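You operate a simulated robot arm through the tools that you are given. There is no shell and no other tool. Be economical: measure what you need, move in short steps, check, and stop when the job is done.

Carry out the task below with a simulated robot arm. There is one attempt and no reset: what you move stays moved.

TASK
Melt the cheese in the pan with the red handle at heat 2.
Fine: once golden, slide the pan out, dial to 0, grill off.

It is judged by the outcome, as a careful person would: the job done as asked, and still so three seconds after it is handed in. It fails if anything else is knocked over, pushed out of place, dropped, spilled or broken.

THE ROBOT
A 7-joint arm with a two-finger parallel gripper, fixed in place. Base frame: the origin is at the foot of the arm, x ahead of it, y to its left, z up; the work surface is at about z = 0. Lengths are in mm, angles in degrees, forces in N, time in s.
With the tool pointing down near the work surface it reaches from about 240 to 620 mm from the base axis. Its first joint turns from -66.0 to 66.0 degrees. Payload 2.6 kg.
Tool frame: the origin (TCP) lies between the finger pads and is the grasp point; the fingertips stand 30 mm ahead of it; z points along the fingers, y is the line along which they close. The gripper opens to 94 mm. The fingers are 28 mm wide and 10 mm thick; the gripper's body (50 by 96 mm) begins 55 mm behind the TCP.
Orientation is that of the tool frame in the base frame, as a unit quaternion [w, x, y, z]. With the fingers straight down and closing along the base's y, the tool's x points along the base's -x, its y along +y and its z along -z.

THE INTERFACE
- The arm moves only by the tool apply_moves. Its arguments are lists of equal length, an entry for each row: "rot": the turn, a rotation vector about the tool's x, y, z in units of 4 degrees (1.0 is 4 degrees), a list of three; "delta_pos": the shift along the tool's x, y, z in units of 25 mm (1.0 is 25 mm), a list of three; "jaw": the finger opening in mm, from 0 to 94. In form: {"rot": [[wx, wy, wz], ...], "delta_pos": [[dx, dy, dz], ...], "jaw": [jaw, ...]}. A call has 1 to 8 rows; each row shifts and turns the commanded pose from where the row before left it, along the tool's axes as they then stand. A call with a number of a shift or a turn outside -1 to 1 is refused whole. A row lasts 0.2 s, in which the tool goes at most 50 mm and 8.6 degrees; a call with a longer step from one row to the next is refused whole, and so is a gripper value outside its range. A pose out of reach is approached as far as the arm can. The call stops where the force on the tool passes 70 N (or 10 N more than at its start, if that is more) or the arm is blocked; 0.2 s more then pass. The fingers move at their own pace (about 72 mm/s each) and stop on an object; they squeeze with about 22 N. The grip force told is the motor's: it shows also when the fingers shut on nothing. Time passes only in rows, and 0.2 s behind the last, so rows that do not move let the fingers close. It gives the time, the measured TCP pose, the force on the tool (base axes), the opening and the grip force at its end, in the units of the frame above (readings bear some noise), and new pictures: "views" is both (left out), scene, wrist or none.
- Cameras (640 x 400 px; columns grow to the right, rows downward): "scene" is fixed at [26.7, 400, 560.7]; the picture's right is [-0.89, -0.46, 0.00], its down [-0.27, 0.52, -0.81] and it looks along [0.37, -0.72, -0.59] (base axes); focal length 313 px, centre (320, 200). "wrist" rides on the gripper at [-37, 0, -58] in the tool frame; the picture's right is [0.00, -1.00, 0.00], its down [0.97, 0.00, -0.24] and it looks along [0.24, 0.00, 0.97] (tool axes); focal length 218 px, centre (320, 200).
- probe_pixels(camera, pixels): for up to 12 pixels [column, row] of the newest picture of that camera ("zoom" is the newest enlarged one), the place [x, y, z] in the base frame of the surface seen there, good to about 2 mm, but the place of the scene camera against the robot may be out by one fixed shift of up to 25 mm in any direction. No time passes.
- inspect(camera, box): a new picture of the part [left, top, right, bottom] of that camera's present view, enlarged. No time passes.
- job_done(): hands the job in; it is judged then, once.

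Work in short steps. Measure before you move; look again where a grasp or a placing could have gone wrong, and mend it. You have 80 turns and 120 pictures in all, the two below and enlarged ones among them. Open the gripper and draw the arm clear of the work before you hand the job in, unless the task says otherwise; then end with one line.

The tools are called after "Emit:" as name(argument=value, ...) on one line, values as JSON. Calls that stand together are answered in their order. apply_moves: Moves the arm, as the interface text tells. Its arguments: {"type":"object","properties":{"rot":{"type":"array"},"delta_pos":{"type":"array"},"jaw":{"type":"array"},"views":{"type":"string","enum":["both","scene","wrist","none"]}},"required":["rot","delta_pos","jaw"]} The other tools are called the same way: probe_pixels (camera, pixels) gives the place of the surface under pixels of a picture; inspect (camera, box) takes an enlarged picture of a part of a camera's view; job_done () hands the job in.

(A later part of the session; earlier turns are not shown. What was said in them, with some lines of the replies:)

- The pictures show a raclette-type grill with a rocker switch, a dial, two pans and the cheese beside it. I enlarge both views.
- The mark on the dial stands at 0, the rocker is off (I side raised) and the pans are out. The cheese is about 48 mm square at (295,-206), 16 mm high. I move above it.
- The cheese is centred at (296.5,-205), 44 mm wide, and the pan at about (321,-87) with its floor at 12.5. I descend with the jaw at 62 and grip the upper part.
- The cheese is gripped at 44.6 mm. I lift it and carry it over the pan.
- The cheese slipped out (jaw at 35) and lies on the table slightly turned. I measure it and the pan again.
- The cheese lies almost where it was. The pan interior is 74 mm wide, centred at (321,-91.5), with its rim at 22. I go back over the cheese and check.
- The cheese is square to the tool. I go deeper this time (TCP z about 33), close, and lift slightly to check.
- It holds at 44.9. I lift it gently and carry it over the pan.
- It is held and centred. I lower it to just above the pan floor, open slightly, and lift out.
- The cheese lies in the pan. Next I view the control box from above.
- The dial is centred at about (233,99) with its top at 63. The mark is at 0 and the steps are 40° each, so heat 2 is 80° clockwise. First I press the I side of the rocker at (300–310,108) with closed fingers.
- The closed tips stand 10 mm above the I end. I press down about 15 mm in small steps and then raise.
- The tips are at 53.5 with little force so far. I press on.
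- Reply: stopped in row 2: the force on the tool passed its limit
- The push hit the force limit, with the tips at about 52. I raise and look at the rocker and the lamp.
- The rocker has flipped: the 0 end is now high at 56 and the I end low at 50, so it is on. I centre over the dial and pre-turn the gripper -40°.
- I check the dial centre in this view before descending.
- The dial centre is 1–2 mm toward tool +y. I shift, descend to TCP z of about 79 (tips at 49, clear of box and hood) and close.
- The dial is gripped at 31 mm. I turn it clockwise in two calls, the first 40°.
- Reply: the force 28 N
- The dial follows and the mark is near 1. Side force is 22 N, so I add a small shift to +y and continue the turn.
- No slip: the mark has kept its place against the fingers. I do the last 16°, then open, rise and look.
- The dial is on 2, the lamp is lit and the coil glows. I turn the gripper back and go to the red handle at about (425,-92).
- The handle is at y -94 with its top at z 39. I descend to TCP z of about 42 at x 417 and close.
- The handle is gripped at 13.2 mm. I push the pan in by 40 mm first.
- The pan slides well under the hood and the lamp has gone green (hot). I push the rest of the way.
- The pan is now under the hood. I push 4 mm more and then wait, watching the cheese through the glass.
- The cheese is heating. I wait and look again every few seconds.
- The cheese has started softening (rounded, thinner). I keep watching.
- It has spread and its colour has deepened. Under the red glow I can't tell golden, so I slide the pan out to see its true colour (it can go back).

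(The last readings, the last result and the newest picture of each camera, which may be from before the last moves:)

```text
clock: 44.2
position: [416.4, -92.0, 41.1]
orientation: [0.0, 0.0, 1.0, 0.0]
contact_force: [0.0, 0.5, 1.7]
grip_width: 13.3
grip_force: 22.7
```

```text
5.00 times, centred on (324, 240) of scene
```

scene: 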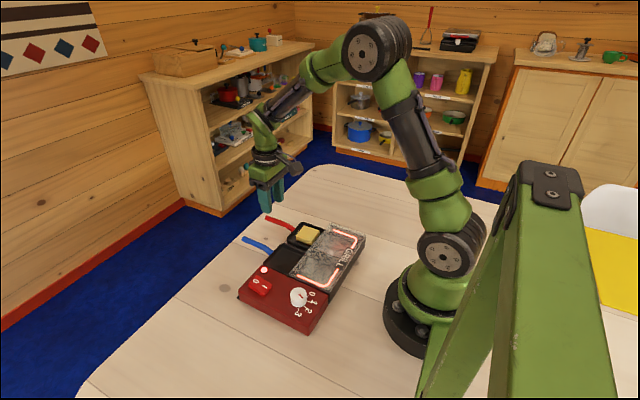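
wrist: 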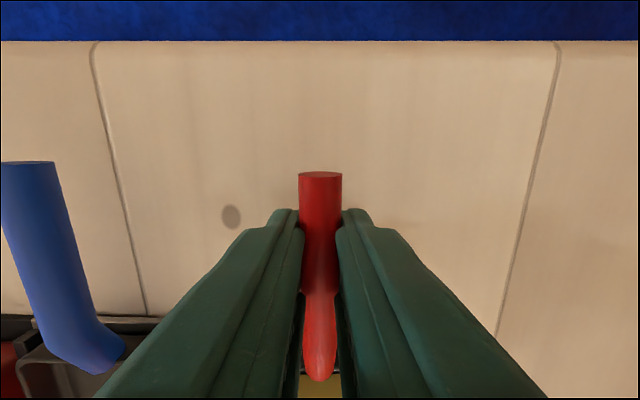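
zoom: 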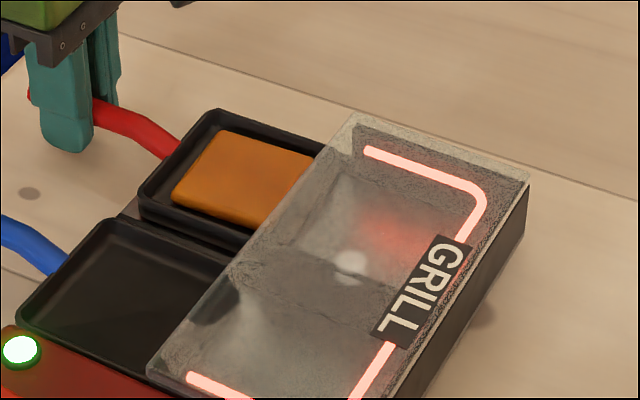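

The cheese is melted and golden with the pan out. I release the handle and lift off.

Emit:
apply_moves(rot=[[0, 0, 0], [0, 0, 0], [0, 0, 0], [0, 0, 0], [0, 0, 0], [0, 0, 0], [0, 0, 0]], delta_pos=[[0, 0, 0], [0, 0, 0], [0, 0, -0.7], [0, 0, -0.9], [0, 0, -0.9], [0, 0, -0.9], [0, 0, 0]], jaw=[36, 36, 40, 42, 42, 42, 42])

```text
clock: 45.8
position: [417.0, -94.0, 126.2]
orientation: [0.0, 0.001, 1.0, 0.0]
contact_force: [-0.2, 1.2, -0.2]
grip_width: 41.9
grip_force: 0.1
```

scene: 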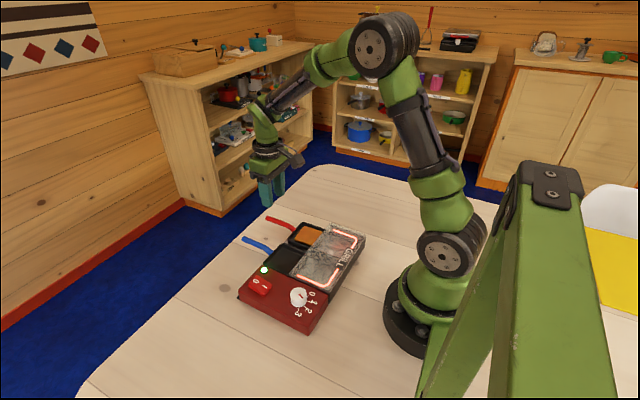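
wrist: 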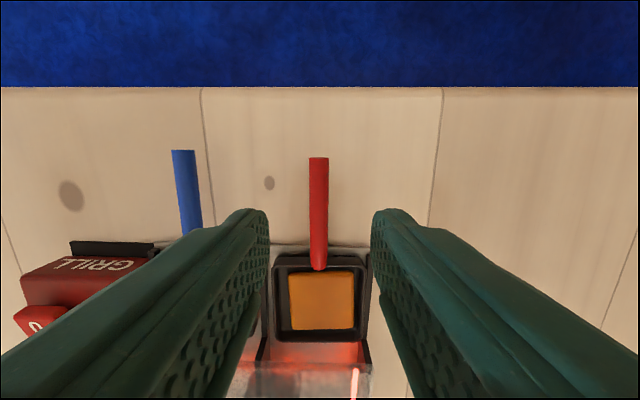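

Now back over the dial at (233,100), turning the gripper to +40°.

Emit:
apply_moves(rot=[[0, 0, 0], [0, 0, 0], [0, 0, 0], [0, 0, 0], [0, 0, 0], [0, 0, 0], [0, 0, 0], [0, 0, 0]], delta_pos=[[0.92, 0.965, 0], [0.92, 0.965, 0], [0.92, 0.965, 0], [0.92, 0.965, 0], [0.92, 0.965, 0], [0.92, 0.965, 0], [0.92, 0.965, 0], [0.92, 0.965, 0]], jaw=[42, 42, 42, 42, 42, 42, 42, 42], views="none")

Emit:
apply_moves(rot=[[0, 0, 1], [0, 0, 1], [0, 0, 1], [0, 0, 1], [0, 0, 1], [0, 0, 1], [0, 0, 1], [0, 0, 1]], delta_pos=[[0, 0, 0], [0, 0, 0], [0, 0, 0], [0, 0, 0], [0, 0, 0], [0, 0, 0], [0, 0, 0], [0, 0, 0]], jaw=[42, 42, 42, 42, 42, 42, 42, 42], views="none")

Emit:
apply_moves(rot=[[0, 0, 1], [0, 0, 1], [0, 0, 0]], delta_pos=[[0, 0, 0], [0, 0, 0], [0, 0, 0]], jaw=[42, 42, 42], views="wrist")

```text
clock: 47.6
position: [232.8, 98.9, 125.1]
orientation: [0.0, 0.001, 1.0, 0.0]
contact_force: [0.5, 0.3, 0.5]
grip_width: 41.6
grip_force: 0.0
```

```text
clock: 49.4
position: [232.5, 100.6, 126.7]
orientation: [0.0, 0.276, 0.961, 0.0]
contact_force: [0.2, 0.2, -0.4]
grip_width: 42.2
grip_force: 0.0
```

```text
clock: 50.2
position: [232.1, 100.2, 126.9]
orientation: [0.0, 0.343, 0.939, 0.0]
contact_force: [0.0, 0.0, -0.3]
grip_width: 41.8
grip_force: 0.1
```

wrist: 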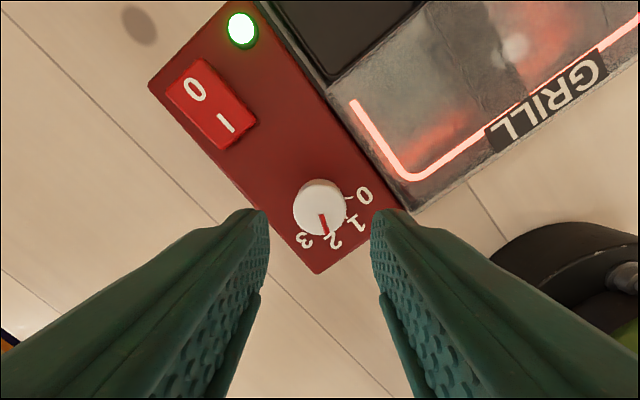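

The dial is centred between the fingers at (320,208). I descend 47 mm and close.

Emit:
apply_moves(rot=[[0, 0, 0], [0, 0, 0], [0, 0, 0], [0, 0, 0], [0, 0, 0], [0, 0, 0]], delta_pos=[[0, 0, 0.7], [0, 0, 0.6], [0, 0, 0.55], [0, 0, 0], [0, 0, 0], [0, 0, 0]], jaw=[42, 42, 42, 20, 20, 20], views="none")

Emit:
apply_moves(rot=[[0, 0, -1], [0, 0, -1], [0, 0, -1], [0, 0, -1], [0, 0, -1], [0, 0, -1], [0, 0, -1], [0, 0, -1]], delta_pos=[[0, 0, 0], [0, 0, 0], [0, 0, 0], [0, 0, 0], [0, 0, 0], [0, 0, 0], [0, 0, 0], [0, 0, 0]], jaw=[20, 20, 20, 20, 20, 20, 20, 20], views="wrist")

```text
clock: 51.6
position: [231.5, 101.4, 81.7]
orientation: [0.0, 0.342, 0.94, 0.001]
contact_force: [0.3, 4.4, -0.2]
grip_width: 31.2
grip_force: 21.8
```

```text
clock: 53.4
position: [230.6, 100.4, 80.5]
orientation: [0.0, 0.07, 0.998, -0.001]
contact_force: [-0.6, 12.7, -0.3]
grip_width: 30.9
grip_force: 22.2
```

wrist: 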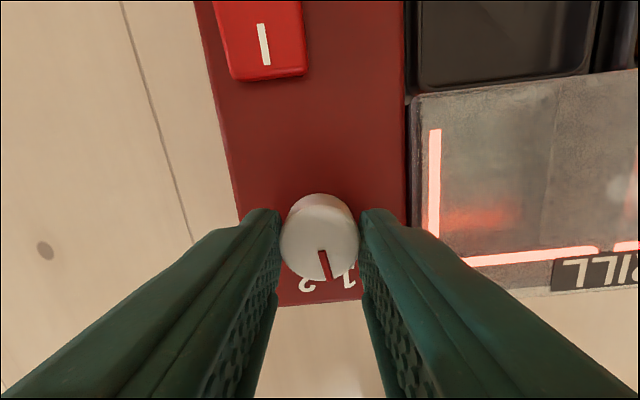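

The dial turns with the fingers. I continue by the remaining 48°.

Emit:
apply_moves(rot=[[0, 0, -1], [0, 0, -1], [0, 0, -1], [0, 0, -1], [0, 0, -1], [0, 0, -1], [0, 0, -1], [0, 0, -1]], delta_pos=[[0, 0, 0], [0, 0, 0], [0, 0, 0], [0, 0, 0], [0, 0, 0], [0, 0, 0], [0, 0, 0], [0, 0, 0]], jaw=[20, 20, 20, 20, 20, 20, 20, 20], views="none")

Emit:
apply_moves(rot=[[0, 0, -1], [0, 0, -1], [0, 0, -1], [0, 0, -1], [0, 0, 0]], delta_pos=[[0, 0, 0], [0, 0, 0], [0, 0, 0], [0, 0, 0], [0, 0, 0]], jaw=[20, 20, 20, 20, 20], views="wrist")

```text
clock: 55.2
position: [232.3, 100.2, 79.9]
orientation: [0.0, -0.207, 0.978, -0.001]
contact_force: [-2.8, 14.9, 0.3]
grip_width: 30.6
grip_force: 21.9
```

```text
clock: 56.4
position: [232.0, 100.7, 79.4]
orientation: [0.0, -0.342, 0.94, 0.0]
contact_force: [-9.1, 7.8, 12.6]
grip_width: 30.4
grip_force: 22.0
```

wrist: 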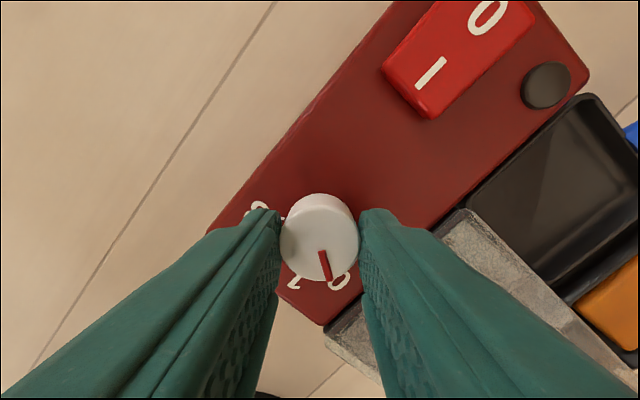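

The dial is at 0 and the lamp is dark. I open, rise and turn the gripper back.

Emit:
apply_moves(rot=[[0, 0, 0], [0, 0, 0], [0, 0, 0], [0, 0, 0], [0, 0, 1], [0, 0, 1], [0, 0, 1], [0, 0, 1]], delta_pos=[[0, 0, 0], [0, 0, 0], [0, 0, -0.9], [0, 0, -0.9], [0, 0, -0.8], [0, 0, 0], [0, 0, 0], [0, 0, 0]], jaw=[42, 42, 42, 42, 42, 42, 42, 42], views="none")

Emit:
apply_moves(rot=[[0, 0, 1], [0, 0, 1], [0, 0, 1], [0, 0, 1], [0, 0, 1], [0, 0, 1], [0, 0, 0]], delta_pos=[[0, 0, 0], [0, 0, 0], [0, 0, 0], [0, 0, 0], [0, 0, 0], [0, 0, 0], [-0.9, 0.2, 0]], jaw=[42, 42, 42, 42, 42, 42, 42], views="wrist")

Emit:
inspect(camera="wrist", box=[240, 160, 400, 260])

```text
clock: 58.2
position: [232.4, 100.2, 143.7]
orientation: [0.0, -0.207, 0.978, 0.001]
contact_force: [0.0, -0.1, 0.0]
grip_width: 42.2
grip_force: 0.0
```

```text
clock: 59.8
position: [254.4, 104.8, 144.3]
orientation: [0.0, 0.001, 1.0, 0.0]
contact_force: [-0.2, 0.6, 0.6]
grip_width: 42.1
grip_force: 0.0
```

wrist: 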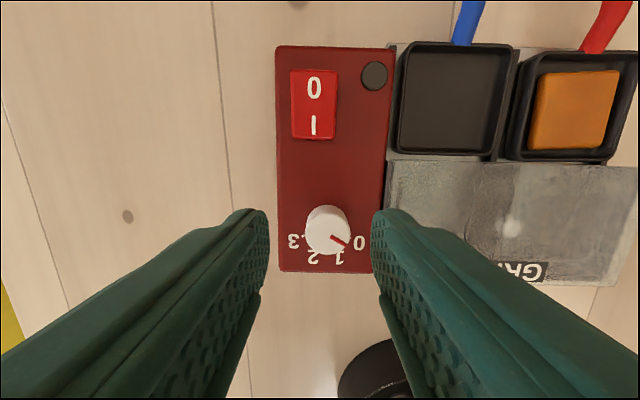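

```text
4.00 times, centred on (320, 210) of wrist
```

zoom: 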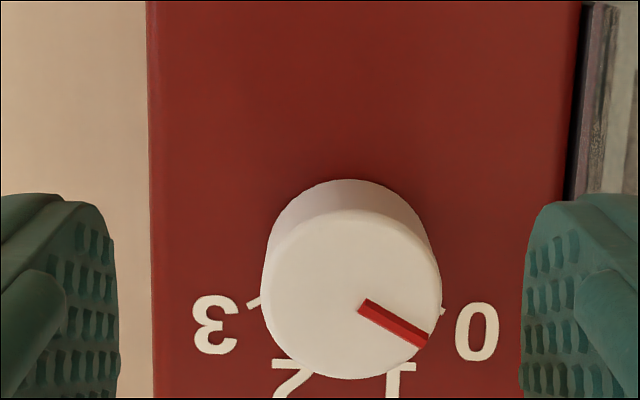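

The dial mark is back on 0, the lamp is out and the coil is dark. Now I press the raised 0 end of the rocker at about (338,107).

Emit:
apply_moves(rot=[[0, 0, 0], [0, 0, 0], [0, 0, 0], [0, 0, 0], [0, 0, 0], [0, 0, 0], [0, 0, 0]], delta_pos=[[-0.8, 0.08, 0], [-0.85, 0, 0], [-0.85, 0, 0], [-0.85, 0, 0.5], [0, 0, 0.7], [0, 0, 0.7], [0, 0, 0]], jaw=[0, 0, 0, 0, 0, 0, 0], views="wrist")

```text
clock: 61.4
position: [336.9, 107.3, 98.5]
orientation: [0.001, 0.0, 1.0, 0.0]
contact_force: [-0.3, 0.5, -0.3]
grip_width: 0.0
grip_force: 22.5
```

wrist: 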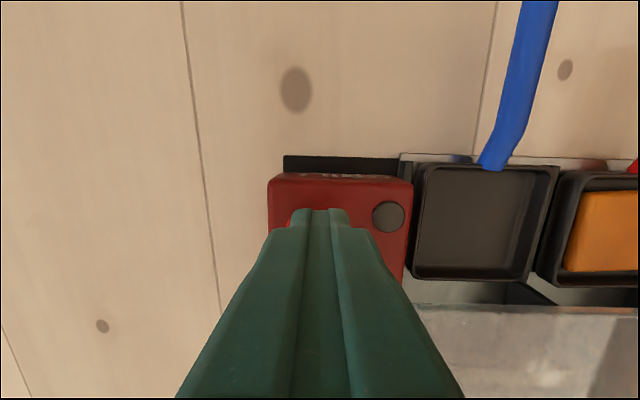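

I press down in small steps to about z 81.

Emit:
apply_moves(rot=[[0, 0, 0], [0, 0, 0], [0, 0, 0], [0, 0, 0], [0, 0, 0], [0, 0, 0]], delta_pos=[[0, 0, 0.25], [0, 0, 0.15], [0, 0, 0.1], [0, 0, 0.1], [0, 0, 0.08], [0, 0, 0.06]], jaw=[0, 0, 0, 0, 0, 0], views="none")

Emit:
apply_moves(rot=[[0, 0, 0], [0, 0, 0], [0, 0, 0], [0, 0, 0]], delta_pos=[[0, 0, -0.6], [0.8, 0, -0.8], [0.8, 0, -0.8], [0.8, 0, -0.6]], jaw=[0, 0, 40, 40], views="wrist")

```text
clock: 62.8
position: [338.6, 106.9, 81.9]
orientation: [0.003, 0.001, 1.0, 0.0]
contact_force: [-7.6, -3.7, 53.5]
grip_width: 0.0
grip_force: 21.8
```

```text
clock: 63.8
position: [277.0, 107.0, 149.1]
orientation: [0.0, 0.0, 1.0, 0.0]
contact_force: [-0.6, -0.5, -0.5]
grip_width: 39.9
grip_force: 0.1
```

wrist: 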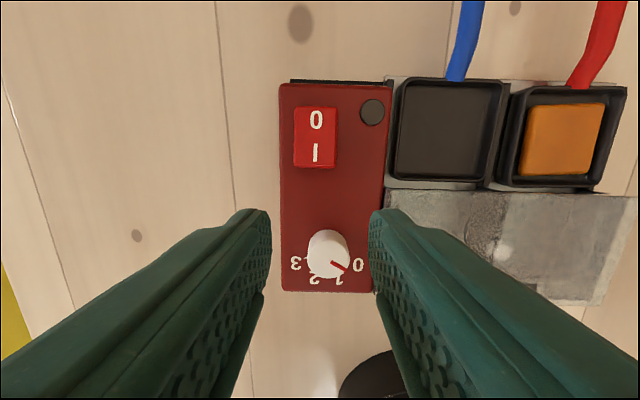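

Emit:
probe_pixels(camera="wrist", pixels=[[306, 112], [306, 122], [306, 132], [306, 142], [306, 152], [306, 160]])

Emit:
apply_moves(rot=[[0, 0, 0], [0, 0, 0], [0, 0, 0], [0, 0, 0], [0, 0, 0], [0, 0, 0], [0, 0, 0], [0, 0, 0]], delta_pos=[[0, 0, -0.9], [0, 0, -0.9], [0, 0, -0.9], [0, 0, -0.9], [-0.5, -0.9, -0.9], [-0.5, -0.9, -0.9], [-0.5, -0.9, -0.9], [-0.5, -0.9, -0.5]], jaw=[60, 80, 94, 94, 94, 94, 94, 94])

Emit:
inspect(camera="scene", box=[220, 190, 380, 340])

```text
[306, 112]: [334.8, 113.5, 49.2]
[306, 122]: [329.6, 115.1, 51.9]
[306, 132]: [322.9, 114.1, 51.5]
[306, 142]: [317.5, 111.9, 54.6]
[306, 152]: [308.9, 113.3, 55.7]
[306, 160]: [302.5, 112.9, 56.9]
```

```text
clock: 65.6
position: [328.3, 17.0, 318.0]
orientation: [0.0, 0.0, 1.0, 0.0]
contact_force: [-1.4, -0.8, -0.3]
grip_width: 94.1
grip_force: 0.0
```

scene: 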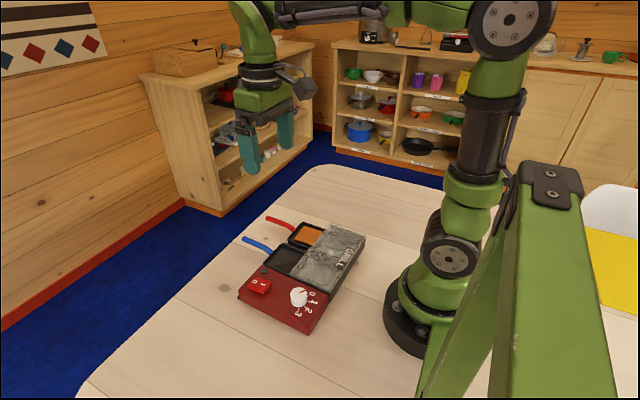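
wrist: 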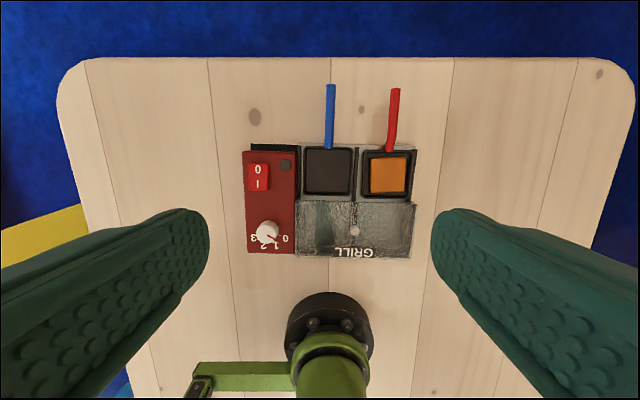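

```text
2.67 times, centred on (300, 265) of scene
```

zoom: 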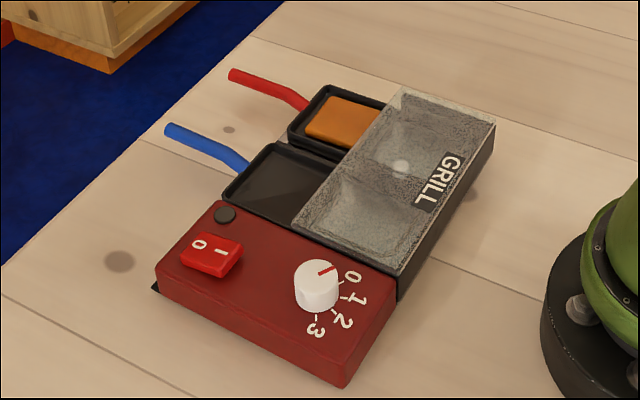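

The rocker is off (0 end low at 49, I end high at 57), the dial is on 0, and the golden cheese is in the pan, which is out of the hood. The arm is clear, so I hand in.

Emit:
job_done()

```text
The job is handed in.
```

The cheese was melted golden at heat 2 in the red-handled pan; the pan is out, the dial is at 0 and the grill is off.
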